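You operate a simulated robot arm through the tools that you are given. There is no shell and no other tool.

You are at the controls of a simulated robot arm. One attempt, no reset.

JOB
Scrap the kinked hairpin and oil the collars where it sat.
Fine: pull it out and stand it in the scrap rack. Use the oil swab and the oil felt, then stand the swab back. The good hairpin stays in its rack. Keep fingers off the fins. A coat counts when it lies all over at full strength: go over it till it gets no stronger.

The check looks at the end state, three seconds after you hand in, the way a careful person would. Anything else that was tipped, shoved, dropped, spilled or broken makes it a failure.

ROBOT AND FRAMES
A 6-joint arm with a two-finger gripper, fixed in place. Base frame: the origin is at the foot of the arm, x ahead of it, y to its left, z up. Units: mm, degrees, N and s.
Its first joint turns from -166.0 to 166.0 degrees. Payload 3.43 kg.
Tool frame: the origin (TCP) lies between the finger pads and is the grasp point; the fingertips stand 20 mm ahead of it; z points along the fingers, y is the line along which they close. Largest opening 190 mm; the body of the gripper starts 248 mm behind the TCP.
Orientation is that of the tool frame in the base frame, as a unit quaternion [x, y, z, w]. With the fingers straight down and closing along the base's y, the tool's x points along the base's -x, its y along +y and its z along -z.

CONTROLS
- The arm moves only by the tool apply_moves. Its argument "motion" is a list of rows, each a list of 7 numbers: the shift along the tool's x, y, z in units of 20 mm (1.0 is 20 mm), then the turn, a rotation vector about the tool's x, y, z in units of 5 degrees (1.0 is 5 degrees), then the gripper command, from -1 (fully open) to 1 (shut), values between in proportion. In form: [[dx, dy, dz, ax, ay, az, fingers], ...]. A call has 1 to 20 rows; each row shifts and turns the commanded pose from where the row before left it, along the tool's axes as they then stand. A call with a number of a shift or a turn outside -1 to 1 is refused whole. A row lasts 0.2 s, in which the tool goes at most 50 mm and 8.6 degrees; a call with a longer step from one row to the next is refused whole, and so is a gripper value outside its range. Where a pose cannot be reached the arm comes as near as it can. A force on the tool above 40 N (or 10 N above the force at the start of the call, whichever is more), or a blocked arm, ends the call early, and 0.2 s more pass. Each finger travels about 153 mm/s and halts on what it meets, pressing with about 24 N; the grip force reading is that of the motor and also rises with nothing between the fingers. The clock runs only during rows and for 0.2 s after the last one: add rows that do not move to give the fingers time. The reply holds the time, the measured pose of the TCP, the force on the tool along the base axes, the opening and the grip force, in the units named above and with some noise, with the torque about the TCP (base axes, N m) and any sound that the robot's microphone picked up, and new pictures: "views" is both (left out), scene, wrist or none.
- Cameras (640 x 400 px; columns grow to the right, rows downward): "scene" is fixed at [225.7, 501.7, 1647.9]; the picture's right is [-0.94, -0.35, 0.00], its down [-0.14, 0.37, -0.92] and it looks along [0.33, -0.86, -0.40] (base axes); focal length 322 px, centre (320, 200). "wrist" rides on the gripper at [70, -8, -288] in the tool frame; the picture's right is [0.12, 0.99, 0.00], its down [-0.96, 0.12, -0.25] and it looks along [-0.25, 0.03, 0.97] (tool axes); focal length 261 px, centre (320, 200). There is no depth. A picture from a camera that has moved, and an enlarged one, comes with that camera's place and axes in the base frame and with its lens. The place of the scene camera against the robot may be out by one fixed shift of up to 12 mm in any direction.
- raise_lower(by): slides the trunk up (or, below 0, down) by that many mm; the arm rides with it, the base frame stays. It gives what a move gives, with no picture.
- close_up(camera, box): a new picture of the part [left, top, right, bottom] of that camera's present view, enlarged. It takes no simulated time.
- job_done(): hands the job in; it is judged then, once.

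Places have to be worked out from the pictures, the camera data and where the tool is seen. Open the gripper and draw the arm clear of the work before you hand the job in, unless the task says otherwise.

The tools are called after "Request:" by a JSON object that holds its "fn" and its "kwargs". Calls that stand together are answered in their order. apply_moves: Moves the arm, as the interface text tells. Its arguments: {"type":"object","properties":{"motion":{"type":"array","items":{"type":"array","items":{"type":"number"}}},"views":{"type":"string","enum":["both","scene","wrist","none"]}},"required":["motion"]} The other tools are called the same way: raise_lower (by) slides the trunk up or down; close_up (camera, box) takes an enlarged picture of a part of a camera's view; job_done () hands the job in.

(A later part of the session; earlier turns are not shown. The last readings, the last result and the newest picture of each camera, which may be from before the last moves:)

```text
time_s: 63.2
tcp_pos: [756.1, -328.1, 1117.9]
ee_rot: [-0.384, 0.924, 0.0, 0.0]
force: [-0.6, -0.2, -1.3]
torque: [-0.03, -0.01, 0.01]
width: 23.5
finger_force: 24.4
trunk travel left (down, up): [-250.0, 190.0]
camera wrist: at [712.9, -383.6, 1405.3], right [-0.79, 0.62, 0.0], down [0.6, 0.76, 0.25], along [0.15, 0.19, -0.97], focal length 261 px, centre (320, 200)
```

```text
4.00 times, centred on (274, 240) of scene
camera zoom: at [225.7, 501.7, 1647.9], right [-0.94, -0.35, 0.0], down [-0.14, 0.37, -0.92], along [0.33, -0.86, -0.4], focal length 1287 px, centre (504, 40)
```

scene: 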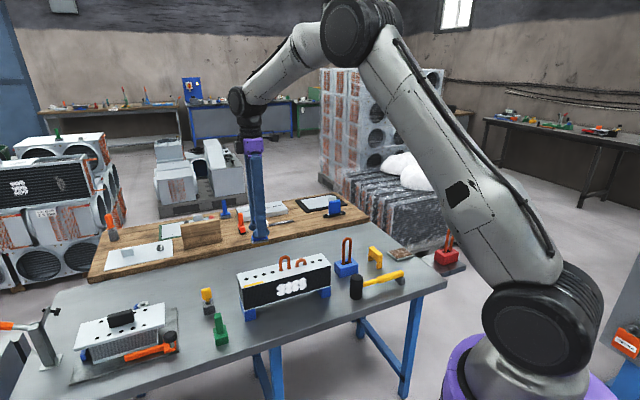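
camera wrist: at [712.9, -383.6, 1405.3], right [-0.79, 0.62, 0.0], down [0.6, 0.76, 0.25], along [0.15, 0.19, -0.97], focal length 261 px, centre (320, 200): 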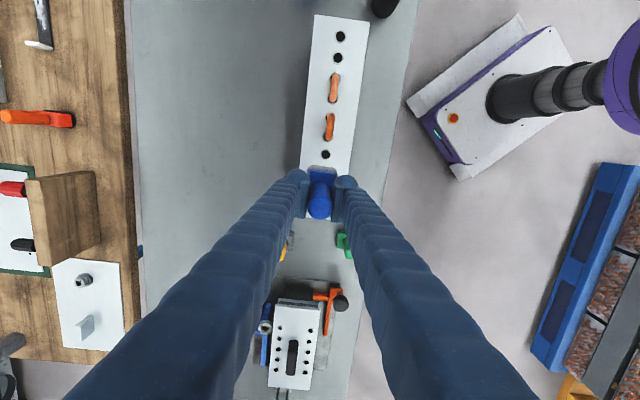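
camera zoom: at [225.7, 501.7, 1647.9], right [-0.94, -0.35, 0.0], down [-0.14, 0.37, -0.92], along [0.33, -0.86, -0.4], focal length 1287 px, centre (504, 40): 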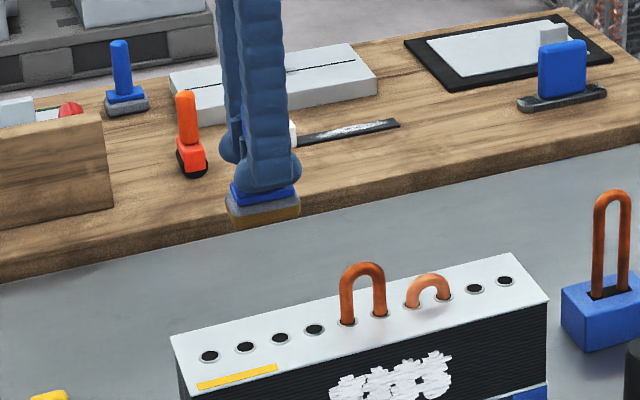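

Referencing the visible hole, the collar pair's midpoint is at tool offset about (−47.3, +6.8). I move there and descend to about 10 mm above the plate.

Request:
{"fn": "apply_moves", "kwargs": {"motion": [[-0.788, 0.113, 0, 0, 0, 0, 1], [-0.788, 0.113, 0, 0, 0, 0, 1], [-0.789, 0.114, 0, 0, 0, 0, 1], [0, 0, 0.7, 0, 0, 0, 1], [0, 0, 0.7, 0, 0, 0, 1], [0, 0, 0.7, 0, 0, 0, 1], [0, 0, 0.7, 0, 0, 0, 1], [0, 0, 0.7, 0, 0, 0, 1], [0, 0, 0.7, 0, 0, 0, 1], [0, 0, 0.7, 0, 0, 0, 1], [0, 0, 0.4, 0, 0, 0, 1], [0, 0, 0.3, 0, 0, 0, 1], [0, 0, 0, 0, 0, 0, 1]], "views": "both"}}

Request:
{"fn": "close_up", "kwargs": {"camera": "wrist", "box": [256, 110, 384, 210]}}

Request:
{"fn": "close_up", "kwargs": {"camera": "scene", "box": [220, 220, 316, 290]}}

```text
time_s: 66.0
tcp_pos: [783.3, -289.5, 1007.3]
ee_rot: [-0.383, 0.924, 0.0, 0.001]
force: [0.1, -0.3, -1.1]
torque: [0.01, 0.04, 0.0]
width: 23.2
finger_force: 23.9
trunk travel left (down, up): [-250.0, 190.0]
camera wrist: at [740.0, -345.0, 1294.9], right [-0.79, 0.62, 0.0], down [0.6, 0.76, 0.25], along [0.15, 0.19, -0.97], focal length 261 px, centre (320, 200)
```

scene: 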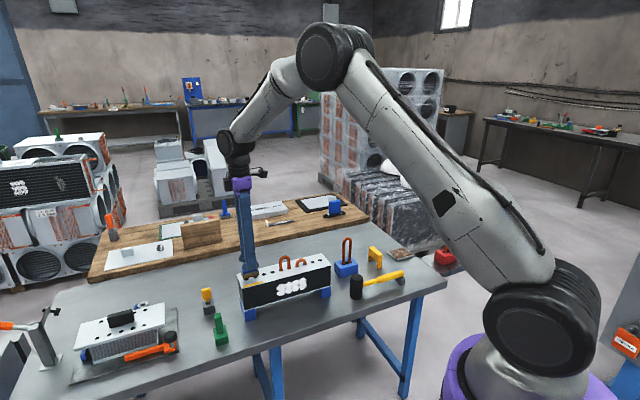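
wrist: 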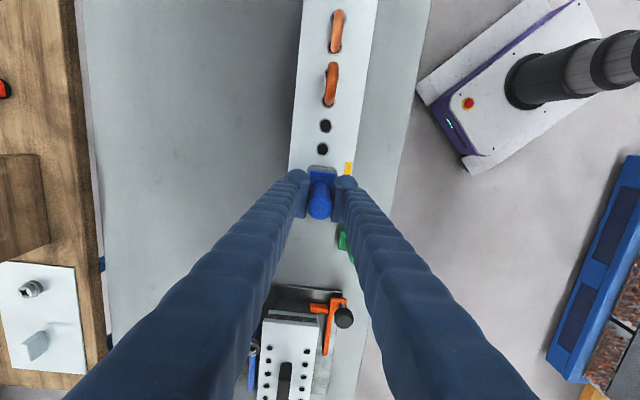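

```text
4.00 times, centred on (320, 160) of wrist
camera zoom: at [740.0, -345.0, 1294.9], right [-0.79, 0.62, 0.0], down [0.6, 0.76, 0.25], along [0.15, 0.19, -0.97], focal length 1043 px, centre (320, 360)
```

zoom: 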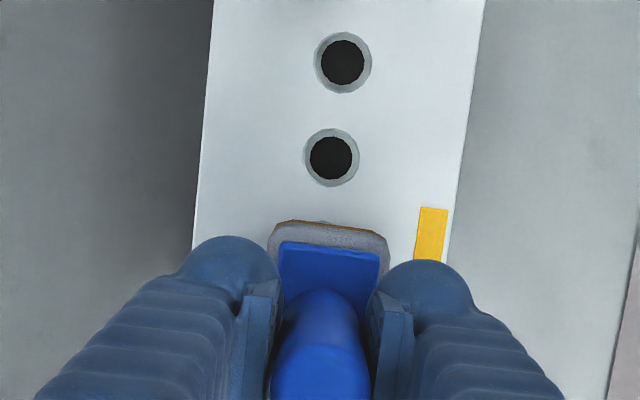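

```text
5.71 times, centred on (268, 255) of scene
camera zoom: at [225.7, 501.7, 1647.9], right [-0.94, -0.35, 0.0], down [-0.14, 0.37, -0.92], along [0.33, -0.86, -0.4], focal length 1838 px, centre (617, -114)
```

zoom: 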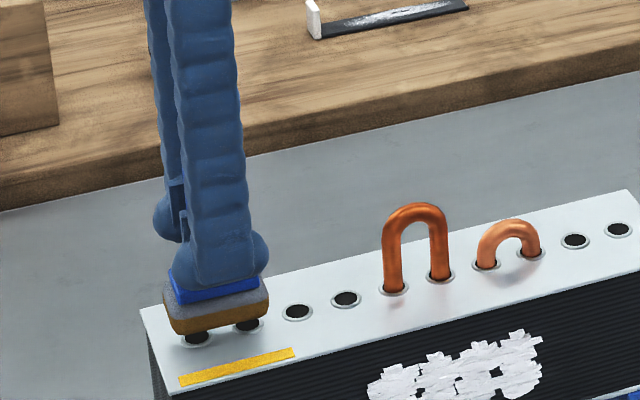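

Pad is aligned over both collars (midpoint within 0.5 mm along the axis, 1.5 mm sideways). I correct and lower gently to contact.

Request:
{"fn": "apply_moves", "kwargs": {"motion": [[0, -0.07, 0.15, 0, 0, 0, 1], [0, 0, 0.15, 0, 0, 0, 1], [0, 0, 0.15, 0, 0, 0, 1], [0, 0, 0, 0, 0, 0, 1]], "views": "none"}}

Request:
{"fn": "close_up", "kwargs": {"camera": "scene", "box": [220, 220, 316, 290]}}

```text
time_s: 67.0
tcp_pos: [783.0, -289.5, 999.8]
ee_rot: [-0.383, 0.924, 0.001, -0.001]
force: [-0.1, -1.2, -0.6]
torque: [0.01, -0.01, 0.0]
width: 23.6
finger_force: 24.5
trunk travel left (down, up): [-250.0, 190.0]
```

```text
5.71 times, centred on (268, 255) of scene
camera zoom: at [225.7, 501.7, 1647.9], right [-0.94, -0.35, 0.0], down [-0.14, 0.37, -0.92], along [0.33, -0.86, -0.4], focal length 1838 px, centre (617, -114)
```

zoom: 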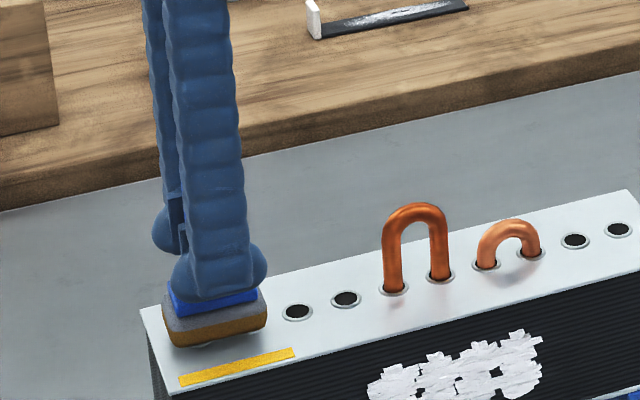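

Request:
{"fn": "apply_moves", "kwargs": {"motion": [[0, 0, 0.08, 0, 0, 0, 1], [0, 0, 0.05, 0, 0, 0, 1], [0, 0, 0, 0, 0, 0, 1]], "views": "none"}}

Request:
{"fn": "apply_moves", "kwargs": {"motion": [[0, 0, 0.06, 0, 0, 0, 1], [0, 0, 0, 0, 0, 0, 1]], "views": "none"}}

```text
time_s: 67.8
tcp_pos: [785.6, -289.0, 996.6]
ee_rot: [-0.383, 0.924, 0.0, 0.0]
force: [-0.8, -0.1, -1.4]
torque: [0.01, 0.0, 0.05]
width: 23.6
finger_force: 24.0
trunk travel left (down, up): [-250.0, 190.0]
```

```text
time_s: 68.4
tcp_pos: [783.6, -288.1, 995.7]
ee_rot: [-0.382, 0.924, 0.0, 0.0]
force: [0.5, -0.6, -0.6]
torque: [0.0, -0.03, -0.03]
width: 23.3
finger_force: 23.9
trunk travel left (down, up): [-250.0, 190.0]
```

No contact yet (z ≈ 995.7, no force). Lowering in further 1–1.5 mm steps.

Request:
{"fn": "apply_moves", "kwargs": {"motion": [[0, 0, 0.06, 0, 0, 0, 1], [0, 0, 0, 0, 0, 0, 1]], "views": "none"}}

Request:
{"fn": "apply_moves", "kwargs": {"motion": [[0, 0, 0.06, 0, 0, 0, 1], [0, 0, 0, 0, 0, 0, 1]], "views": "none"}}

Request:
{"fn": "close_up", "kwargs": {"camera": "scene", "box": [220, 220, 316, 290]}}

```text
time_s: 69.0
tcp_pos: [782.9, -289.9, 994.0]
ee_rot: [-0.383, 0.924, 0.0, 0.0]
force: [1.6, -0.5, -0.3]
torque: [-0.01, 0.03, 0.02]
width: 23.3
finger_force: 24.2
trunk travel left (down, up): [-250.0, 190.0]
```

```text
time_s: 69.6
tcp_pos: [783.8, -287.8, 992.5]
ee_rot: [-0.383, 0.924, 0.0, 0.001]
force: [0.2, -0.5, -0.2]
torque: [-0.03, 0.01, -0.03]
width: 23.4
finger_force: 23.8
trunk travel left (down, up): [-250.0, 190.0]
```

```text
5.71 times, centred on (268, 255) of scene
camera zoom: at [225.7, 501.7, 1647.9], right [-0.94, -0.35, 0.0], down [-0.14, 0.37, -0.92], along [0.33, -0.86, -0.4], focal length 1838 px, centre (617, -114)
```

zoom: 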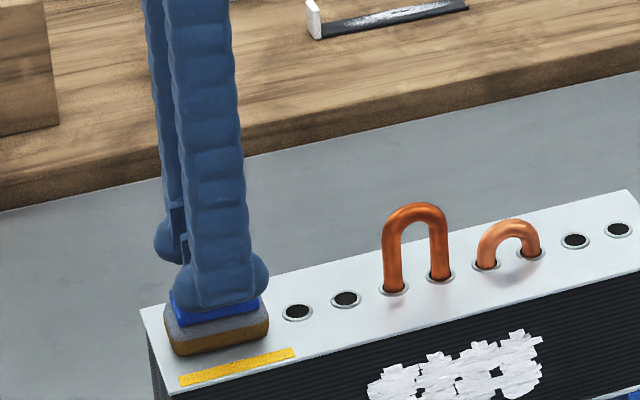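

Request:
{"fn": "apply_moves", "kwargs": {"motion": [[0, 0, 0.06, 0, 0, 0, 1], [0, 0, 0, 0, 0, 0, 1]], "views": "none"}}

Request:
{"fn": "apply_moves", "kwargs": {"motion": [[0, 0, 0.06, 0, 0, 0, 1], [0, 0, 0, 0, 0, 0, 1]], "views": "none"}}

```text
time_s: 70.2
tcp_pos: [784.1, -289.2, 991.8]
ee_rot: [-0.383, 0.924, -0.001, 0.0]
force: [1.3, 3.1, 10.6]
torque: [-0.11, 0.12, 0.01]
width: 23.6
finger_force: 24.1
trunk travel left (down, up): [-250.0, 190.0]
```

```text
time_s: 70.8
tcp_pos: [785.1, -289.3, 990.6]
ee_rot: [-0.383, 0.924, 0.0, 0.001]
force: [8.0, 3.2, 18.6]
torque: [-0.08, 0.02, 0.03]
width: 23.7
finger_force: 23.5
trunk travel left (down, up): [-250.0, 190.0]
```

Contact at about z 991 (10–18 N). I ease slightly and rub with short strokes (±4–5 mm), then lift to look.

Request:
{"fn": "apply_moves", "kwargs": {"motion": [[0.1, 0, -0.03, 0, 0, 0, 1], [0.1, 0, 0, 0, 0, 0, 1], [-0.2, 0, 0, 0, 0, 0, 1], [-0.2, 0, 0, 0, 0, 0, 1], [0.2, 0, 0, 0, 0, 0, 1], [0, 0.2, 0, 0, 0, 0, 1], [0, -0.2, 0, 0, 0, 0, 1], [0, -0.2, 0, 0, 0, 0, 1], [0, 0.2, 0, 0, 0, 0, 1], [0.2, 0, 0, 0, 0, 0, 1], [-0.2, 0, 0, 0, 0, 0, 1], [-0.2, 0, 0, 0, 0, 0, 1], [0.2, 0, 0, 0, 0, 0, 1], [0, 0, 0, 0, 0, 0, 1]], "views": "none"}}

Request:
{"fn": "apply_moves", "kwargs": {"motion": [[0, 0, -0.5, 0, 0, 0, 1], [0, 0, -0.8, 0, 0, 0, 1], [0, 0, -1, 0, 0, 0, 1], [0, 0, -1, 0, 0, 0, 1], [1, 0, -1, 0, 0, 0, 1], [1, 0, 0, 0, 0, 0, 1], [1, 0, 0, 0, 0, 0, 1], [0, 0, 0, 0, 0, 0, 1]], "views": "both"}}

Request:
{"fn": "close_up", "kwargs": {"camera": "scene", "box": [230, 250, 294, 290]}}

Request:
{"fn": "close_up", "kwargs": {"camera": "wrist", "box": [256, 110, 384, 210]}}

```text
time_s: 73.8
tcp_pos: [784.5, -288.6, 989.9]
ee_rot: [-0.383, 0.924, 0.001, 0.0]
force: [-0.2, -0.3, -0.4]
torque: [0.03, -0.01, -0.04]
width: 23.4
finger_force: 24.3
trunk travel left (down, up): [-250.0, 190.0]
```

```text
time_s: 75.6
tcp_pos: [740.1, -330.9, 1076.5]
ee_rot: [-0.383, 0.924, 0.001, -0.001]
force: [-0.4, -0.4, -0.7]
torque: [0.0, 0.01, 0.0]
width: 23.5
finger_force: 24.0
trunk travel left (down, up): [-250.0, 190.0]
camera wrist: at [697.5, -386.3, 1363.6], right [-0.79, 0.62, 0.0], down [0.6, 0.76, 0.25], along [0.15, 0.19, -0.97], focal length 261 px, centre (320, 200)
```

scene: 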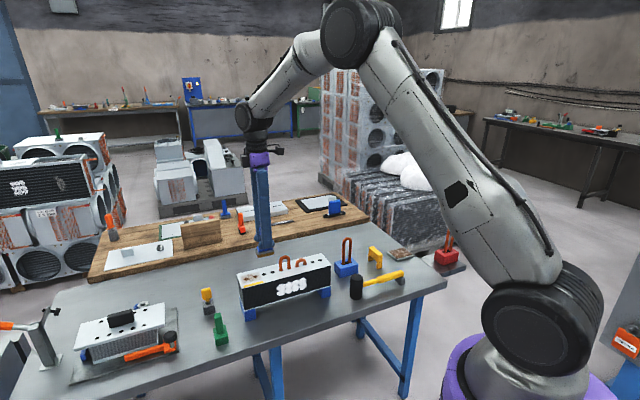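
wrist: 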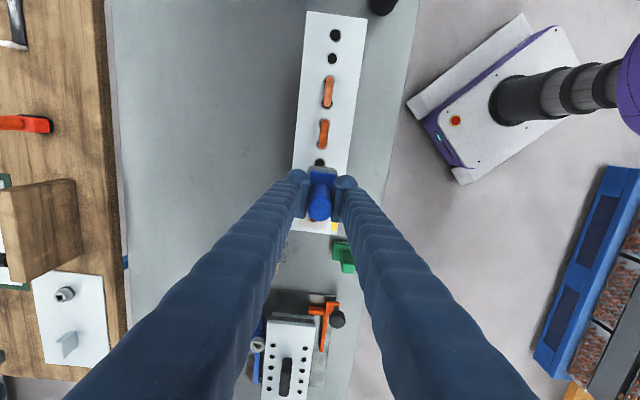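

```text
10.00 times, centred on (262, 270) of scene
camera zoom: at [225.7, 501.7, 1647.9], right [-0.94, -0.35, 0.0], down [-0.14, 0.37, -0.92], along [0.33, -0.86, -0.4], focal length 3217 px, centre (900, -500)
```

zoom: 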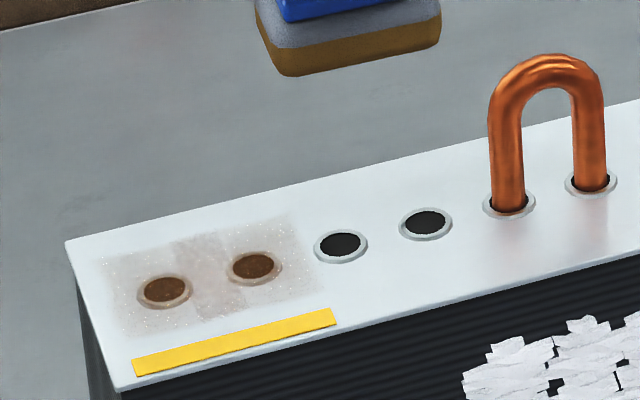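

```text
4.00 times, centred on (320, 160) of wrist
camera zoom: at [697.5, -386.3, 1363.6], right [-0.79, 0.62, 0.0], down [0.6, 0.76, 0.25], along [0.15, 0.19, -0.97], focal length 1043 px, centre (320, 360)
```

zoom: 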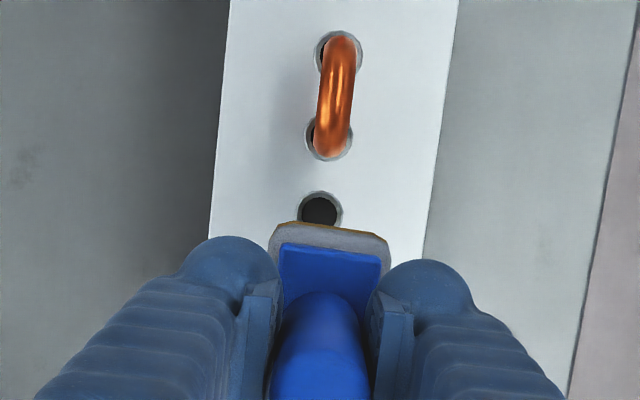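

A first, faint and patchy coat covers both collars. The swab slipped a bit in the grip so pressure faded; I go back and press again with several strokes, deepening slightly between strokes.

Request:
{"fn": "apply_moves", "kwargs": {"motion": [[-1, 0, 0, 0, 0, 0, 1], [-1, 0, 0, 0, 0, 0, 1], [-1, 0, 1, 0, 0, 0, 1], [0, 0, 1, 0, 0, 0, 1], [0, 0, 1, 0, 0, 0, 1], [0, 0, 0.8, 0, 0, 0, 1], [0, 0, 0.4, 0, 0, 0, 1], [0, 0, 0.1, 0, 0, 0, 1], [0, 0, 0.05, 0, 0, 0, 1], [0, 0, 0, 0, 0, 0, 1]], "views": "none"}}

Request:
{"fn": "apply_moves", "kwargs": {"motion": [[0, 0, 0.04, 0, 0, 0, 1], [0, 0, 0, 0, 0, 0, 1]], "views": "none"}}

```text
time_s: 77.8
tcp_pos: [784.3, -288.8, 990.2]
ee_rot: [-0.382, 0.924, 0.0, -0.001]
force: [0.8, 0.4, 10.0]
torque: [-0.03, 0.06, -0.01]
width: 23.3
finger_force: 24.5
trunk travel left (down, up): [-250.0, 190.0]
```

```text
time_s: 78.4
tcp_pos: [784.6, -289.1, 990.1]
ee_rot: [-0.383, 0.924, 0.0, 0.001]
force: [2.4, -0.7, 13.1]
torque: [-0.01, -0.03, 0.0]
width: 23.2
finger_force: 24.0
trunk travel left (down, up): [-250.0, 190.0]
```

13 N of pressure now. Stroking back and forth, with slight deepening to hold pressure.

Request:
{"fn": "apply_moves", "kwargs": {"motion": [[0.2, 0, 0, 0, 0, 0, 1], [-0.2, 0, 0.01, 0, 0, 0, 1], [-0.2, 0, 0, 0, 0, 0, 1], [0.2, 0, 0.01, 0, 0, 0, 1], [0, 0.2, 0, 0, 0, 0, 1], [0, -0.2, 0.01, 0, 0, 0, 1], [0, -0.2, 0, 0, 0, 0, 1], [0, 0.2, 0.01, 0, 0, 0, 1], [0.2, 0, 0, 0, 0, 0, 1], [-0.2, 0, 0.01, 0, 0, 0, 1], [-0.2, 0, 0, 0, 0, 0, 1], [0.2, 0, 0.01, 0, 0, 0, 1], [0, 0, 0, 0, 0, 0, 1]], "views": "none"}}

Request:
{"fn": "apply_moves", "kwargs": {"motion": [[0, 0, -0.5, 0, 0, 0, 1], [0, 0, -0.8, 0, 0, 0, 1], [0, 0, -1, 0, 0, 0, 1], [0, 0, -1, 0, 0, 0, 1], [1, 0, -1, 0, 0, 0, 1], [1, 0, 0, 0, 0, 0, 1], [1, 0, 0, 0, 0, 0, 1], [0, 0, 0, 0, 0, 0, 1]], "views": "none"}}

Request:
{"fn": "close_up", "kwargs": {"camera": "scene", "box": [230, 250, 294, 290]}}

```text
time_s: 81.2
tcp_pos: [783.9, -287.9, 986.8]
ee_rot: [-0.383, 0.924, -0.001, 0.0]
force: [3.1, 1.6, 4.0]
torque: [0.04, -0.12, -0.03]
width: 23.2
finger_force: 23.7
trunk travel left (down, up): [-250.0, 190.0]
```

```text
time_s: 83.0
tcp_pos: [741.0, -331.7, 1076.1]
ee_rot: [-0.383, 0.924, 0.001, -0.001]
force: [0.2, -0.1, -1.6]
torque: [0.01, -0.01, -0.01]
width: 23.5
finger_force: 24.4
trunk travel left (down, up): [-250.0, 190.0]
```

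```text
10.00 times, centred on (262, 270) of scene
camera zoom: at [225.7, 501.7, 1647.9], right [-0.94, -0.35, 0.0], down [-0.14, 0.37, -0.92], along [0.33, -0.86, -0.4], focal length 3217 px, centre (900, -500)
```

zoom: 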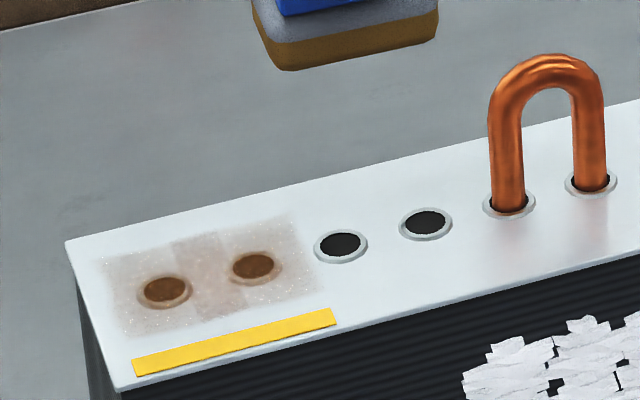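

The coat is stronger but not yet uniform. Another pass with more strokes.

Request:
{"fn": "apply_moves", "kwargs": {"motion": [[-1, 0, 0, 0, 0, 0, 1], [-1, 0, 0, 0, 0, 0, 1], [-1, 0, 1, 0, 0, 0, 1], [0, 0, 1, 0, 0, 0, 1], [0, 0, 1, 0, 0, 0, 1], [0, 0, 0.8, 0, 0, 0, 1], [0, 0, 0.4, 0, 0, 0, 1], [0, 0, 0.12, 0, 0, 0, 1], [0, 0, 0.03, 0, 0, 0, 1], [0, 0, 0, 0, 0, 0, 1]], "views": "none"}}

Request:
{"fn": "apply_moves", "kwargs": {"motion": [[0.15, 0, 0, 0, 0, 0, 1], [-0.15, 0, 0.01, 0, 0, 0, 1], [-0.15, 0, 0, 0, 0, 0, 1], [0.15, 0, 0.01, 0, 0, 0, 1], [0, 0.2, 0, 0, 0, 0, 1], [0, -0.2, 0.01, 0, 0, 0, 1], [0, -0.2, 0, 0, 0, 0, 1], [0, 0.2, 0.01, 0, 0, 0, 1], [0.15, 0, 0, 0, 0, 0, 1], [-0.15, 0, 0.01, 0, 0, 0, 1], [-0.15, 0, 0, 0, 0, 0, 1], [0.15, 0, 0.01, 0, 0, 0, 1], [0, 0.2, 0, 0, 0, 0, 1], [0, -0.2, 0.01, 0, 0, 0, 1], [0, -0.2, 0, 0, 0, 0, 1], [0, 0.2, 0.01, 0, 0, 0, 1], [0.15, 0, 0, 0, 0, 0, 1], [-0.15, 0, 0.01, 0, 0, 0, 1], [0, 0, 0, 0, 0, 0, 1]], "views": "none"}}

Request:
{"fn": "close_up", "kwargs": {"camera": "scene", "box": [220, 220, 316, 290]}}

Request:
{"fn": "apply_moves", "kwargs": {"motion": [[0, 0, -0.5, 0, 0, 0, 1], [0, 0, -0.8, 0, 0, 0, 1], [0, 0, -1, 0, 0, 0, 1], [0, 0, -1, 0, 0, 0, 1], [1, 0, -1, 0, 0, 0, 1], [1, 0, 0, 0, 0, 0, 1], [1, 0, 0, 0, 0, 0, 1], [0, 0, 0, 0, 0, 0, 1]], "views": "none"}}

Request:
{"fn": "close_up", "kwargs": {"camera": "scene", "box": [230, 250, 294, 290]}}

```text
time_s: 85.2
tcp_pos: [784.2, -289.5, 988.5]
ee_rot: [-0.383, 0.924, 0.0, 0.0]
force: [2.1, -1.4, 1.5]
torque: [-0.11, 0.0, 0.08]
width: 23.6
finger_force: 23.9
trunk travel left (down, up): [-250.0, 190.0]
```

```text
time_s: 89.2
tcp_pos: [783.9, -289.7, 983.3]
ee_rot: [-0.382, 0.924, 0.001, -0.001]
force: [-1.4, -1.0, 1.5]
torque: [-0.2, 0.41, -0.03]
width: 23.7
finger_force: 23.7
trunk travel left (down, up): [-250.0, 190.0]
```

```text
5.71 times, centred on (268, 255) of scene
camera zoom: at [225.7, 501.7, 1647.9], right [-0.94, -0.35, 0.0], down [-0.14, 0.37, -0.92], along [0.33, -0.86, -0.4], focal length 1838 px, centre (617, -114)
```

zoom: 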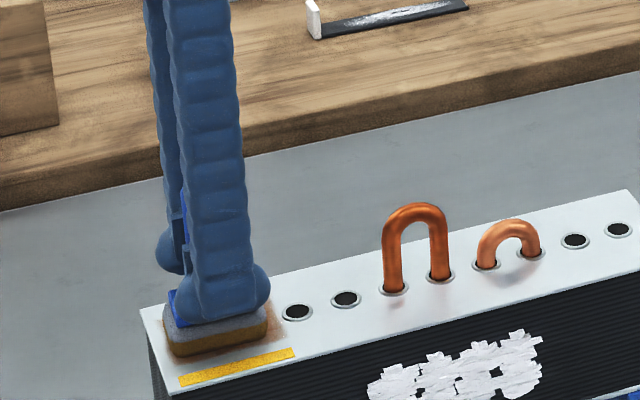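

```text
time_s: 91.0
tcp_pos: [741.5, -330.2, 1070.1]
ee_rot: [-0.383, 0.924, 0.001, 0.0]
force: [0.0, 0.6, -0.9]
torque: [-0.03, 0.03, 0.0]
width: 23.5
finger_force: 23.6
trunk travel left (down, up): [-250.0, 190.0]
```

```text
10.00 times, centred on (262, 270) of scene
camera zoom: at [225.7, 501.7, 1647.9], right [-0.94, -0.35, 0.0], down [-0.14, 0.37, -0.92], along [0.33, -0.86, -0.4], focal length 3217 px, centre (900, -500)
```

zoom: 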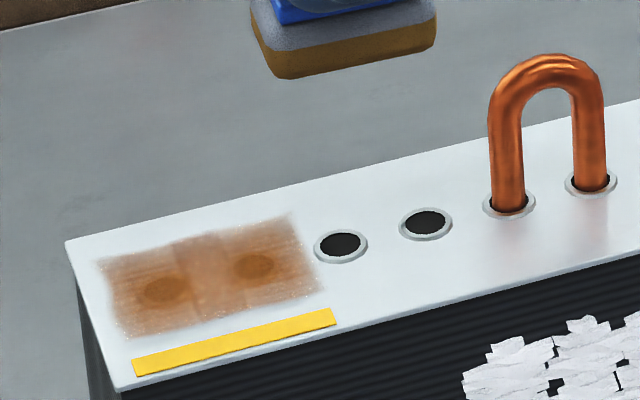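

The coat is now much stronger. I check the swab's seat in the grip and the collars from the wrist before another pass.

Request:
{"fn": "close_up", "kwargs": {"camera": "scene", "box": [230, 210, 310, 270]}}

Request:
{"fn": "close_up", "kwargs": {"camera": "wrist", "box": [256, 130, 384, 230]}}

```text
6.67 times, centred on (270, 240) of scene
camera zoom: at [225.7, 501.7, 1647.9], right [-0.94, -0.35, 0.0], down [-0.14, 0.37, -0.92], along [0.33, -0.86, -0.4], focal length 2145 px, centre (653, -67)
```

zoom: 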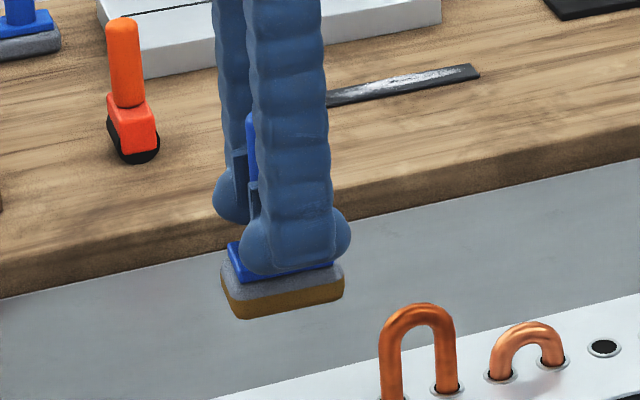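

```text
4.00 times, centred on (320, 180) of wrist
camera zoom: at [698.4, -386.2, 1356.7], right [-0.79, 0.62, 0.0], down [0.6, 0.76, 0.25], along [0.15, 0.19, -0.97], focal length 1043 px, centre (320, 280)
```

zoom: 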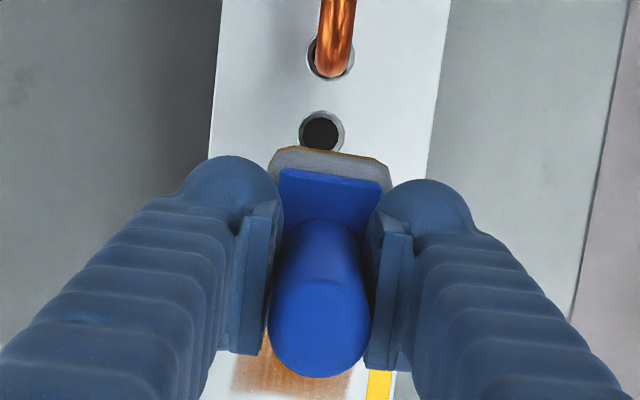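

Swab is still upright with fingers clear of its plate. Another pass: lower to light contact first.

Request:
{"fn": "apply_moves", "kwargs": {"motion": [[-1, 0, 0, 0, 0, 0, 1], [-1, 0, 0, 0, 0, 0, 1], [-1, 0, 1, 0, 0, 0, 1], [0, 0, 1, 0, 0, 0, 1], [0, 0, 1, 0, 0, 0, 1], [0, 0, 0.8, 0, 0, 0, 1], [0, 0, 0.4, 0, 0, 0, 1], [0, 0, 0.08, 0, 0, 0, 1], [0, 0, 0, 0, 0, 0, 1]], "views": "none"}}

Request:
{"fn": "apply_moves", "kwargs": {"motion": [[0, 0, 0.03, 0, 0, 0, 1], [0, 0, 0, 0, 0, 0, 1]], "views": "none"}}

```text
time_s: 93.0
tcp_pos: [782.2, -289.1, 984.5]
ee_rot: [-0.382, 0.924, 0.0, 0.001]
force: [-0.2, -0.6, -1.1]
torque: [0.0, -0.02, -0.01]
width: 23.5
finger_force: 24.0
trunk travel left (down, up): [-250.0, 190.0]
```

```text
time_s: 93.6
tcp_pos: [783.0, -289.0, 984.2]
ee_rot: [-0.383, 0.924, 0.001, 0.0]
force: [-0.5, -0.4, -1.2]
torque: [-0.01, -0.03, -0.01]
width: 23.2
finger_force: 24.0
trunk travel left (down, up): [-250.0, 190.0]
```

Request:
{"fn": "apply_moves", "kwargs": {"motion": [[0, 0, 0.04, 0, 0, 0, 1], [0, 0, 0, 0, 0, 0, 1]], "views": "none"}}

Request:
{"fn": "apply_moves", "kwargs": {"motion": [[0, 0, 0.04, 0, 0, 0, 1], [0, 0, 0, 0, 0, 0, 1]], "views": "none"}}

```text
time_s: 94.2
tcp_pos: [784.4, -289.9, 983.6]
ee_rot: [-0.383, 0.924, 0.0, 0.0]
force: [-0.6, -0.5, 1.5]
torque: [-0.11, 0.13, 0.04]
width: 23.6
finger_force: 24.1
trunk travel left (down, up): [-250.0, 190.0]
```

```text
time_s: 94.8
tcp_pos: [783.2, -288.5, 984.2]
ee_rot: [-0.383, 0.924, 0.001, 0.0]
force: [-2.4, -3.5, 8.8]
torque: [-0.11, 0.12, 0.01]
width: 23.6
finger_force: 23.9
trunk travel left (down, up): [-250.0, 190.0]
```

About 9 N now. Strokes along and across.

Request:
{"fn": "apply_moves", "kwargs": {"motion": [[0.15, 0, 0, 0, 0, 0, 1], [-0.15, 0, 0, 0, 0, 0, 1], [-0.15, 0, 0, 0, 0, 0, 1], [0.15, 0, 0.01, 0, 0, 0, 1], [0, 0.2, 0, 0, 0, 0, 1], [0, -0.2, 0, 0, 0, 0, 1], [0, -0.2, 0, 0, 0, 0, 1], [0, 0.2, 0.01, 0, 0, 0, 1], [0.15, 0, 0, 0, 0, 0, 1], [-0.15, 0, 0, 0, 0, 0, 1], [-0.15, 0, 0, 0, 0, 0, 1], [0.15, 0, 0.01, 0, 0, 0, 1], [0, 0.2, 0, 0, 0, 0, 1], [0, -0.2, 0, 0, 0, 0, 1], [0, -0.2, 0, 0, 0, 0, 1], [0, 0.2, 0.01, 0, 0, 0, 1], [0, 0, 0, 0, 0, 0, 1]], "views": "none"}}

Request:
{"fn": "apply_moves", "kwargs": {"motion": [[0, 0, -0.5, 0, 0, 0, 1], [0, 0, -0.8, 0, 0, 0, 1], [0, 0, -1, 0, 0, 0, 1], [0, 0, -1, 0, 0, 0, 1], [1, 0, -1, 0, 0, 0, 1], [1, 0, 0, 0, 0, 0, 1], [1, 0, 0, 0, 0, 0, 1], [0, 0, 0, 0, 0, 0, 1]], "views": "none"}}

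Request:
{"fn": "close_up", "kwargs": {"camera": "scene", "box": [230, 250, 294, 290]}}

```text
time_s: 98.4
tcp_pos: [783.9, -289.6, 983.6]
ee_rot: [-0.383, 0.924, 0.0, 0.0]
force: [-2.2, 4.5, 12.9]
torque: [-0.07, 0.07, 0.06]
width: 23.5
finger_force: 23.3
trunk travel left (down, up): [-250.0, 190.0]
```

```text
time_s: 100.2
tcp_pos: [740.4, -332.0, 1068.0]
ee_rot: [-0.383, 0.924, 0.001, 0.0]
force: [-0.3, -1.0, -1.5]
torque: [0.03, 0.02, -0.01]
width: 23.6
finger_force: 24.2
trunk travel left (down, up): [-250.0, 190.0]
```

```text
10.00 times, centred on (262, 270) of scene
camera zoom: at [225.7, 501.7, 1647.9], right [-0.94, -0.35, 0.0], down [-0.14, 0.37, -0.92], along [0.33, -0.86, -0.4], focal length 3217 px, centre (900, -500)
```

zoom: 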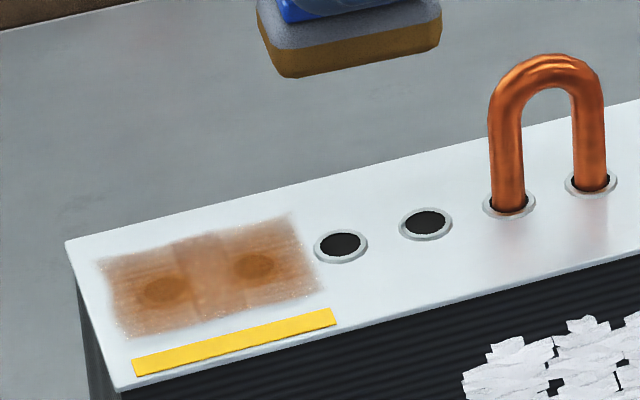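

This pass looks the same as the last – apparently saturated. I move beyond the collars so the wrist camera can look at them unobstructed.

Request:
{"fn": "apply_moves", "kwargs": {"motion": [[-1, 0, 0, 0, 0, 0, 1], [-1, 0, 0, 0, 0, 0, 1], [-1, 0, 0, 0, 0, 0, 1], [-1, 0, 0, 0, 0, 0, 1], [-1, 0, 0, 0, 0, 0, 1], [-1, 0, 0, 0, 0, 0, 1], [0, 0, 0, 0, 0, 0, 1]], "views": "wrist"}}

Request:
{"fn": "close_up", "kwargs": {"camera": "wrist", "box": [280, 100, 360, 170]}}

Request:
{"fn": "close_up", "kwargs": {"camera": "scene", "box": [236, 258, 268, 282]}}

```text
time_s: 101.8
tcp_pos: [825.8, -243.2, 1068.8]
ee_rot: [-0.383, 0.924, 0.0, 0.0]
force: [-1.3, 0.9, -0.3]
torque: [-0.06, 0.0, 0.03]
width: 23.3
finger_force: 23.8
trunk travel left (down, up): [-250.0, 190.0]
camera wrist: at [783.3, -299.2, 1355.2], right [-0.79, 0.62, 0.0], down [0.6, 0.76, 0.25], along [0.15, 0.19, -0.97], focal length 261 px, centre (320, 200)
```

wrist: 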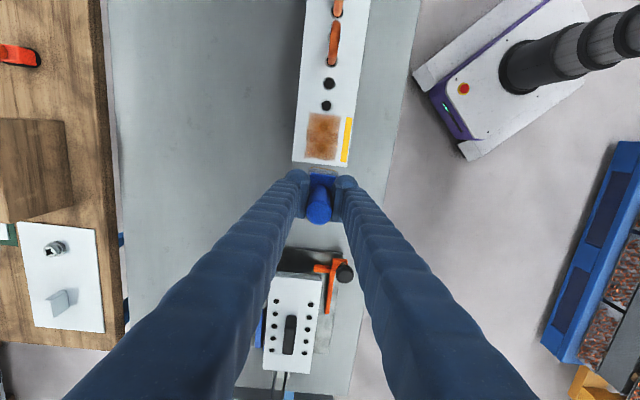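

```text
5.71 times, centred on (320, 135) of wrist
camera zoom: at [783.3, -299.2, 1355.2], right [-0.79, 0.62, 0.0], down [0.6, 0.76, 0.25], along [0.15, 0.19, -0.97], focal length 1489 px, centre (320, 571)
```

zoom: 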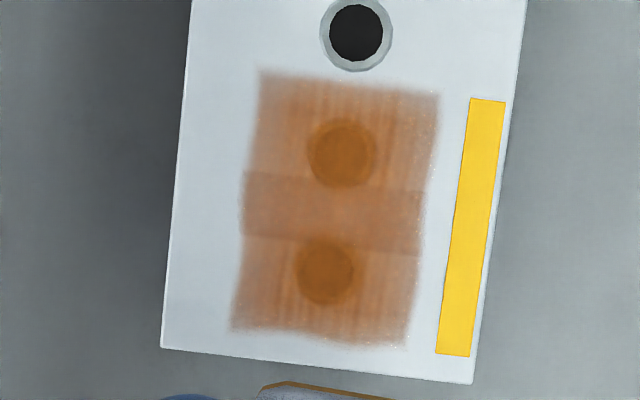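

```text
16.00 times, centred on (252, 270) of scene
camera zoom: at [225.7, 501.7, 1647.9], right [-0.94, -0.35, 0.0], down [-0.14, 0.37, -0.92], along [0.33, -0.86, -0.4], focal length 5147 px, centre (1408, -920)
```

zoom: 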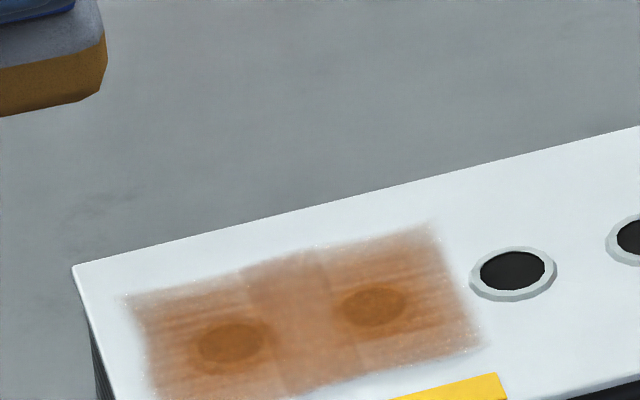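

Both collars are covered in a brown coat and the last pass brought no change. To be sure that this is full strength and not a spent pad, I reload at the felt and go over it again.

Request:
{"fn": "apply_moves", "kwargs": {"motion": [[0, 0, -1, 0, 0, 0, 1], [0, 0, -1, 0, 0, 0, 1], [1, -0.11, 0, 0, 0, 0, 1], [1, -0.11, 0, 0, 0, 0, 1], [1, -0.11, 0, 0, 0, 0, 1], [1, -0.11, 0, 0, 0, 0, 1], [1, -0.11, 0, 0, 0, 0, 1], [1, -0.11, 0, 0, 0, 0, 1], [1, -0.11, 0, 0, 0, 0, 1], [1, -0.11, 0, 0, 0, 0, 1], [1, -0.11, 0, 0, 0, 0, 1], [1, -0.11, 0, 0, 0, 0, 1], [1, -0.11, 0, 0, 0, 0, 1], [1, -0.11, 0, 0, 0, 0, 1], [1, -0.11, 0, 0, 0, 0, 1], [1, -0.11, 0, 0, 0, 0, 1], [1, -0.11, 0, 0, 0, 0, 1], [1, -0.11, 0, 0, 0, 0, 1], [1, -0.11, 0, 0, 0, 0, 1], [1, -0.11, 0, 0, 0, 0, 1]], "views": "none"}}

Request:
{"fn": "apply_moves", "kwargs": {"motion": [[1, -0.11, 0, 0, 0, 0, 1], [1, -0.11, 0, 0, 0, 0, 1], [1, -0.11, 0, 0, 0, 0, 1], [1, -0.11, 0, 0, 0, 0, 1], [1, -0.11, 0, 0, 0, 0, 1], [1, -0.11, 0, 0, 0, 0, 1], [1, -0.11, 0, 0, 0, 0, 1], [1, -0.11, 0, 0, 0, 0, 1], [1, -0.11, 0, 0, 0, 0, 1], [1, -0.11, 0, 0, 0, 0, 1], [1, -0.11, 0, 0, 0, 0, 1], [1, -0.11, 0, 0, 0, 0, 1], [1, -0.11, 0, 0, 0, 0, 1], [1, -0.11, 0, 0, 0, 0, 1], [1, -0.11, 0, 0, 0, 0, 1], [1, -0.11, 0, 0, 0, 0, 1], [1, -0.11, 0, 0, 0, 0, 1], [1, -0.11, 0, 0, 0, 0, 1], [1, -0.11, 0, 0, 0, 0, 1], [0, 0, 0, 0, 0, 0, 1]], "views": "both"}}

```text
time_s: 106.0
tcp_pos: [600.1, -532.0, 1108.6]
ee_rot: [-0.383, 0.924, 0.001, 0.0]
force: [0.7, -0.4, -1.0]
torque: [0.03, -0.06, 0.03]
width: 23.3
finger_force: 24.4
trunk travel left (down, up): [-250.0, 190.0]
```

```text
time_s: 110.2
tcp_pos: [361.4, -825.8, 1107.7]
ee_rot: [-0.382, 0.924, 0.0, 0.0]
force: [-0.5, 0.6, -0.6]
torque: [0.05, 0.0, 0.01]
width: 23.6
finger_force: 23.8
trunk travel left (down, up): [-250.0, 190.0]
camera wrist: at [318.0, -881.5, 1394.3], right [-0.79, 0.62, 0.0], down [0.6, 0.76, 0.25], along [0.15, 0.19, -0.97], focal length 261 px, centre (320, 200)
```

scene: 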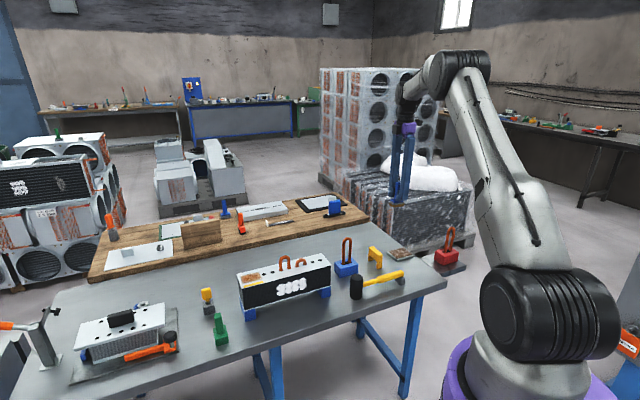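
wrist: 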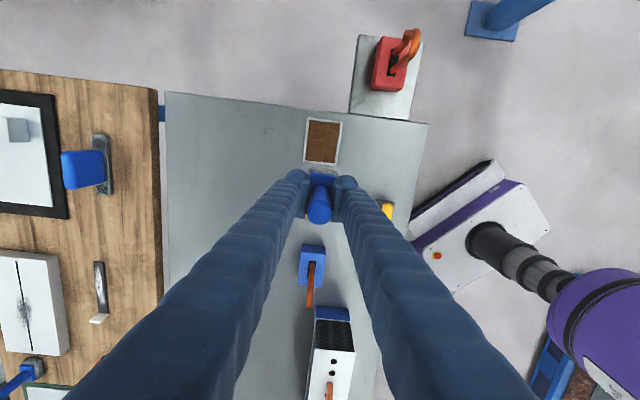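

Near the felt; I move the last 50 mm and descend to just above it.

Request:
{"fn": "apply_moves", "kwargs": {"motion": [[0.83, -0.04, 0.5, 0, 0, 0, 1], [0.83, -0.04, 1, 0, 0, 0, 1], [0.82, -0.04, 1, 0, 0, 0, 1], [0, 0, 1, 0, 0, 0, 1], [0, 0, 1, 0, 0, 0, 1], [0, 0, 1, 0, 0, 0, 1], [0, 0, 1, 0, 0, 0, 1], [0, 0, 1, 0, 0, 0, 1], [0, 0, 1, 0, 0, 0, 1], [0, 0, 1, 0, 0, 0, 1], [0, 0, 1, 0, 0, 0, 1], [0, 0, 0.7, 0, 0, 0, 1], [0, 0, 0.5, 0, 0, 0, 1], [0, 0, 0.3, 0, 0, 0, 1], [0, 0, 0, 0, 0, 0, 1]], "views": "wrist"}}

Request:
{"fn": "close_up", "kwargs": {"camera": "scene", "box": [360, 210, 456, 280]}}

Request:
{"fn": "close_up", "kwargs": {"camera": "wrist", "box": [256, 130, 384, 230]}}

```text
time_s: 113.4
tcp_pos: [326.6, -864.0, 868.9]
ee_rot: [-0.382, 0.924, 0.0, 0.0]
force: [0.6, 0.0, -1.3]
torque: [0.0, -0.04, 0.01]
width: 23.5
finger_force: 24.5
trunk travel left (down, up): [-250.0, 190.0]
camera wrist: at [283.1, -920.1, 1154.8], right [-0.79, 0.62, 0.0], down [0.6, 0.76, 0.25], along [0.15, 0.19, -0.97], focal length 261 px, centre (320, 200)
```

wrist: 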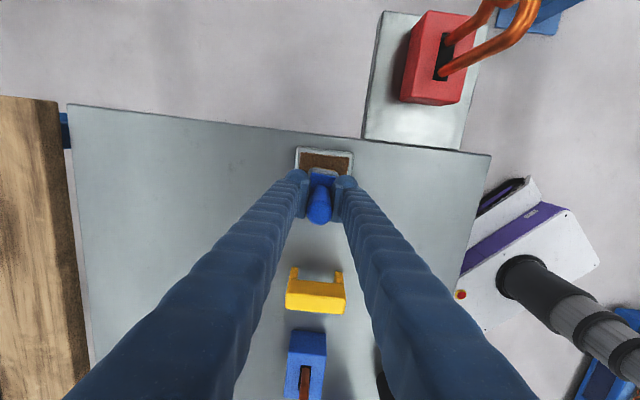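

```text
5.71 times, centred on (408, 245) of scene
camera zoom: at [225.7, 501.7, 1647.9], right [-0.94, -0.35, 0.0], down [-0.14, 0.37, -0.92], along [0.33, -0.86, -0.4], focal length 1838 px, centre (-183, -57)
```

zoom: 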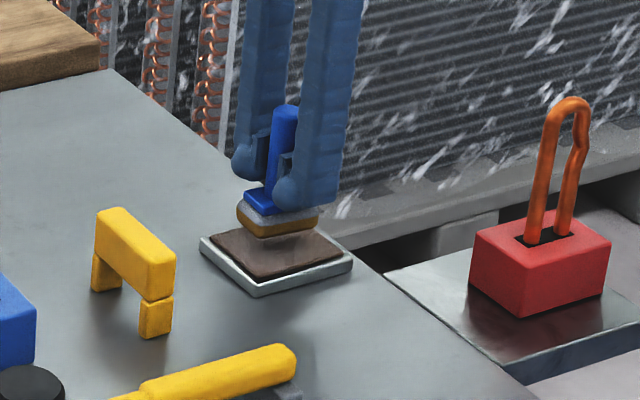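

```text
4.00 times, centred on (320, 180) of wrist
camera zoom: at [283.1, -920.1, 1154.8], right [-0.79, 0.62, 0.0], down [0.6, 0.76, 0.25], along [0.15, 0.19, -0.97], focal length 1043 px, centre (320, 280)
```

zoom: 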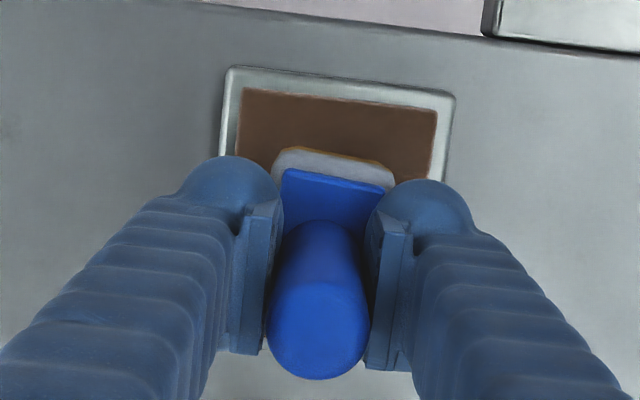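

Swab slightly yawed (~5°) in the grip but fine. Lowering onto the felt until contact.

Request:
{"fn": "apply_moves", "kwargs": {"motion": [[0, 0, 0.2, 0, 0, 0, 1], [0, 0, 0.2, 0, 0, 0, 1], [0, 0, 0.15, 0, 0, 0, 1], [0, 0, 0, 0, 0, 0, 1]], "views": "none"}}

Request:
{"fn": "apply_moves", "kwargs": {"motion": [[0, 0, 0.07, 0, 0, 0, 1], [0, 0, 0, 0, 0, 0, 1]], "views": "none"}}

```text
time_s: 114.4
tcp_pos: [325.8, -863.8, 856.3]
ee_rot: [-0.383, 0.924, -0.001, 0.001]
force: [-0.4, 0.2, -1.0]
torque: [-0.04, 0.02, -0.03]
width: 23.7
finger_force: 24.0
trunk travel left (down, up): [-250.0, 190.0]
```

```text
time_s: 115.0
tcp_pos: [325.8, -863.9, 856.2]
ee_rot: [-0.383, 0.924, 0.0, 0.0]
force: [1.1, 0.2, -0.6]
torque: [0.01, -0.01, 0.01]
width: 23.3
finger_force: 24.6
trunk travel left (down, up): [-250.0, 190.0]
```

Request:
{"fn": "apply_moves", "kwargs": {"motion": [[0, 0, 0.08, 0, 0, 0, 1], [0, 0, 0, 0, 0, 0, 1]], "views": "none"}}

Request:
{"fn": "apply_moves", "kwargs": {"motion": [[0, 0, 0.06, 0, 0, 0, 1], [0, 0, 0, 0, 0, 0, 1]], "views": "none"}}

```text
time_s: 115.6
tcp_pos: [326.4, -865.5, 852.6]
ee_rot: [-0.383, 0.924, 0.0, 0.0]
force: [-0.3, -0.8, -1.1]
torque: [0.01, -0.02, 0.0]
width: 23.4
finger_force: 23.7
trunk travel left (down, up): [-250.0, 190.0]
```

```text
time_s: 116.2
tcp_pos: [326.5, -864.9, 852.3]
ee_rot: [-0.382, 0.924, 0.001, 0.0]
force: [-0.6, -0.1, -0.9]
torque: [-0.01, 0.03, -0.03]
width: 23.4
finger_force: 23.8
trunk travel left (down, up): [-250.0, 190.0]
```

Request:
{"fn": "apply_moves", "kwargs": {"motion": [[0, 0, 0.06, 0, 0, 0, 1], [0, 0, 0, 0, 0, 0, 1]], "views": "none"}}

Request:
{"fn": "apply_moves", "kwargs": {"motion": [[0, 0, 0.05, 0, 0, 0, 1], [0, 0, 0, 0, 0, 0, 1]], "views": "none"}}

Request:
{"fn": "close_up", "kwargs": {"camera": "scene", "box": [376, 225, 440, 275]}}

```text
time_s: 116.8
tcp_pos: [325.3, -864.7, 851.8]
ee_rot: [-0.383, 0.924, 0.0, 0.0]
force: [0.3, -0.5, -0.6]
torque: [0.02, -0.04, 0.01]
width: 23.3
finger_force: 24.2
trunk travel left (down, up): [-250.0, 190.0]
```

```text
time_s: 117.4
tcp_pos: [326.2, -864.7, 851.2]
ee_rot: [-0.383, 0.924, 0.0, -0.001]
force: [0.0, -1.7, 3.0]
torque: [-0.17, 0.12, -0.01]
width: 23.6
finger_force: 24.4
trunk travel left (down, up): [-250.0, 190.0]
```

```text
8.00 times, centred on (408, 250) of scene
camera zoom: at [225.7, 501.7, 1647.9], right [-0.94, -0.35, 0.0], down [-0.14, 0.37, -0.92], along [0.33, -0.86, -0.4], focal length 2574 px, centre (-384, -200)
```

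zoom: 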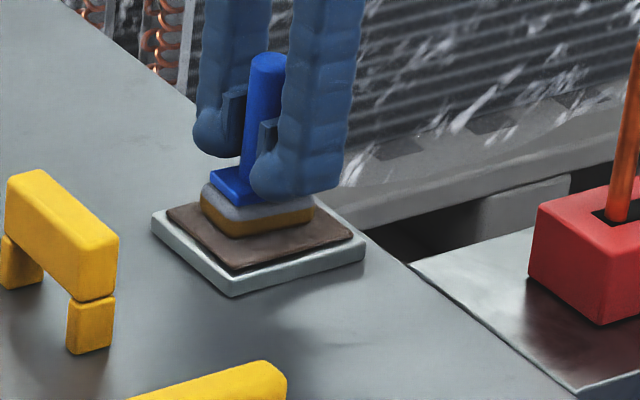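

Contact begins. I press a touch more and rub to reload.

Request:
{"fn": "apply_moves", "kwargs": {"motion": [[0, 0, 0.05, 0, 0, 0, 1], [0.2, 0, 0.02, 0, 0, 0, 1], [-0.2, 0, 0, 0, 0, 0, 1], [-0.2, 0, 0.01, 0, 0, 0, 1], [0.2, 0, 0, 0, 0, 0, 1], [0, 0.2, 0.01, 0, 0, 0, 1], [0, -0.2, 0, 0, 0, 0, 1], [0, -0.2, 0.01, 0, 0, 0, 1], [0, 0.2, 0, 0, 0, 0, 1], [0, 0, 0, 0, 0, 0, 1]], "views": "none"}}

Request:
{"fn": "close_up", "kwargs": {"camera": "scene", "box": [376, 225, 440, 275]}}

```text
time_s: 119.6
tcp_pos: [326.7, -864.0, 847.9]
ee_rot: [-0.383, 0.924, 0.001, -0.001]
force: [3.5, 3.7, 5.2]
torque: [-0.06, -0.07, 0.04]
width: 23.2
finger_force: 24.0
trunk travel left (down, up): [-250.0, 190.0]
```

```text
8.00 times, centred on (408, 250) of scene
camera zoom: at [225.7, 501.7, 1647.9], right [-0.94, -0.35, 0.0], down [-0.14, 0.37, -0.92], along [0.33, -0.86, -0.4], focal length 2574 px, centre (-384, -200)
```

zoom: 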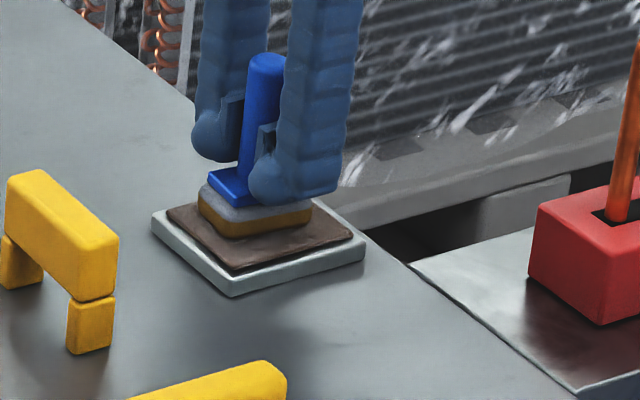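

Reloaded. Lifting and returning to above the collars.

Request:
{"fn": "apply_moves", "kwargs": {"motion": [[0, 0, -0.5, 0, 0, 0, 1], [0, 0, -1, 0, 0, 0, 1], [0, 0, -1, 0, 0, 0, 1], [0, 0, -1, 0, 0, 0, 1], [0, 0, -1, 0, 0, 0, 1], [0, 0, -1, 0, 0, 0, 1], [0, 0, -1, 0, 0, 0, 1], [0, 0, -1, 0, 0, 0, 1], [0, 0, -1, 0, 0, 0, 1], [0, 0, -1, 0, 0, 0, 1], [0, 0, -1, 0, 0, 0, 1], [0, 0, -1, 0, 0, 0, 1], [0, 0, -1, 0, 0, 0, 1], [0, 0, -0.5, 0, 0, 0, 1], [-1, 0.115, 0, 0, 0, 0, 1], [-1, 0.115, 0, 0, 0, 0, 1], [-1, 0.115, 0, 0, 0, 0, 1], [-1, 0.115, 0, 0, 0, 0, 1], [-1, 0.115, 0, 0, 0, 0, 1], [-1, 0.115, 0, 0, 0, 0, 1]], "views": "none"}}

Request:
{"fn": "apply_moves", "kwargs": {"motion": [[-1, 0.115, 0, 0, 0, 0, 1], [-1, 0.115, 0, 0, 0, 0, 1], [-1, 0.115, 0, 0, 0, 0, 1], [-1, 0.115, 0, 0, 0, 0, 1], [-1, 0.115, 0, 0, 0, 0, 1], [-1, 0.115, 0, 0, 0, 0, 1], [-1, 0.115, 0, 0, 0, 0, 1], [-1, 0.115, 0, 0, 0, 0, 1], [-1, 0.115, 0, 0, 0, 0, 1], [-1, 0.115, 0, 0, 0, 0, 1], [-1, 0.115, 0, 0, 0, 0, 1], [-1, 0.115, 0, 0, 0, 0, 1], [-1, 0.115, 0, 0, 0, 0, 1], [-1, 0.115, 0, 0, 0, 0, 1], [-1, 0.115, 0, 0, 0, 0, 1], [-1, 0.115, 0, 0, 0, 0, 1], [-1, 0.115, 0, 0, 0, 0, 1], [-1, 0.115, 0, 0, 0, 0, 1], [-1, 0.115, 0, 0, 0, 0, 1], [-1, 0.115, 0, 0, 0, 0, 1]], "views": "none"}}

Request:
{"fn": "apply_moves", "kwargs": {"motion": [[-1, 0.115, 0, 0, 0, 0, 1], [-1, 0.115, 0, 0, 0, 0, 1], [-1, 0.115, 0, 0, 0, 0, 1], [-1, 0.115, 0, 0, 0, 0, 1], [-1, 0.115, 0, 0, 0, 0, 1], [-1, 0.115, 0, 0, 0, 0, 1], [-1, 0.115, 0, 0, 0, 0, 1], [-1, 0.115, 0, 0, 0, 0, 1], [0, 0, 0, 0, 0, 0, 1]], "views": "both"}}

Request:
{"fn": "close_up", "kwargs": {"camera": "wrist", "box": [256, 110, 384, 210]}}

```text
time_s: 123.8
tcp_pos: [402.1, -770.9, 1109.8]
ee_rot: [-0.382, 0.924, 0.001, 0.001]
force: [0.1, 0.7, -1.4]
torque: [0.0, 0.06, 0.01]
width: 23.5
finger_force: 23.7
trunk travel left (down, up): [-250.0, 190.0]
```

```text
time_s: 128.0
tcp_pos: [653.0, -453.9, 1108.6]
ee_rot: [-0.383, 0.924, 0.002, 0.0]
force: [-0.1, -0.1, -1.6]
torque: [0.0, 0.03, 0.0]
width: 23.4
finger_force: 24.0
trunk travel left (down, up): [-250.0, 190.0]
```

```text
time_s: 130.0
tcp_pos: [753.3, -327.8, 1109.4]
ee_rot: [-0.383, 0.924, 0.0, 0.001]
force: [-0.1, -0.3, -0.4]
torque: [-0.03, -0.01, 0.03]
width: 23.3
finger_force: 24.1
trunk travel left (down, up): [-250.0, 190.0]
camera wrist: at [709.4, -383.8, 1396.9], right [-0.79, 0.62, 0.0], down [0.6, 0.76, 0.25], along [0.15, 0.19, -0.97], focal length 261 px, centre (320, 200)
```

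scene: 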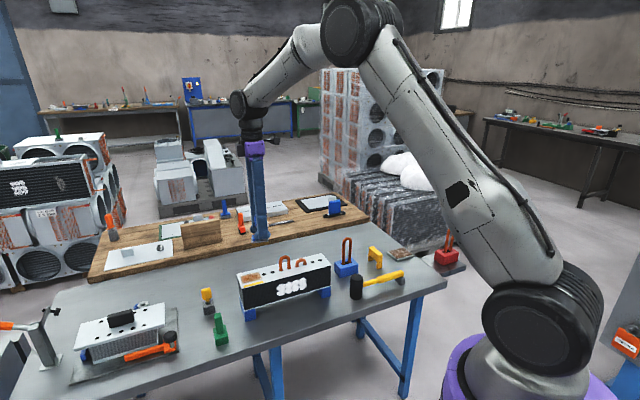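
wrist: 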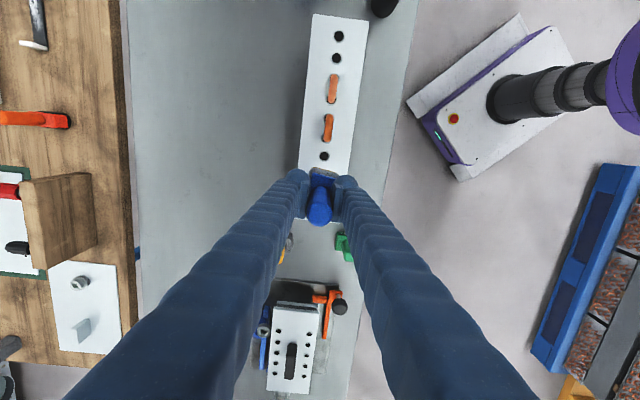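

```text
4.00 times, centred on (320, 160) of wrist
camera zoom: at [709.4, -383.8, 1396.9], right [-0.79, 0.62, 0.0], down [0.6, 0.76, 0.25], along [0.15, 0.19, -0.97], focal length 1043 px, centre (320, 360)
```

zoom: 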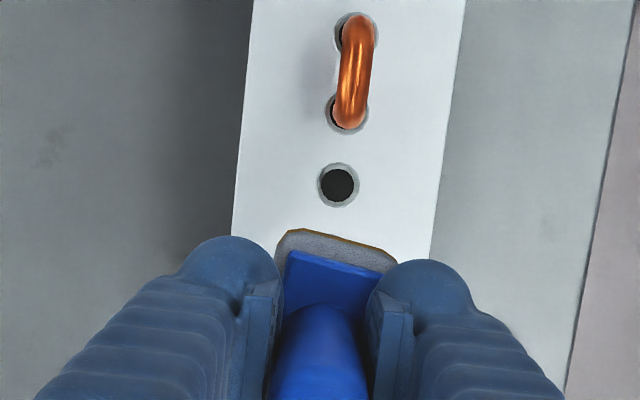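

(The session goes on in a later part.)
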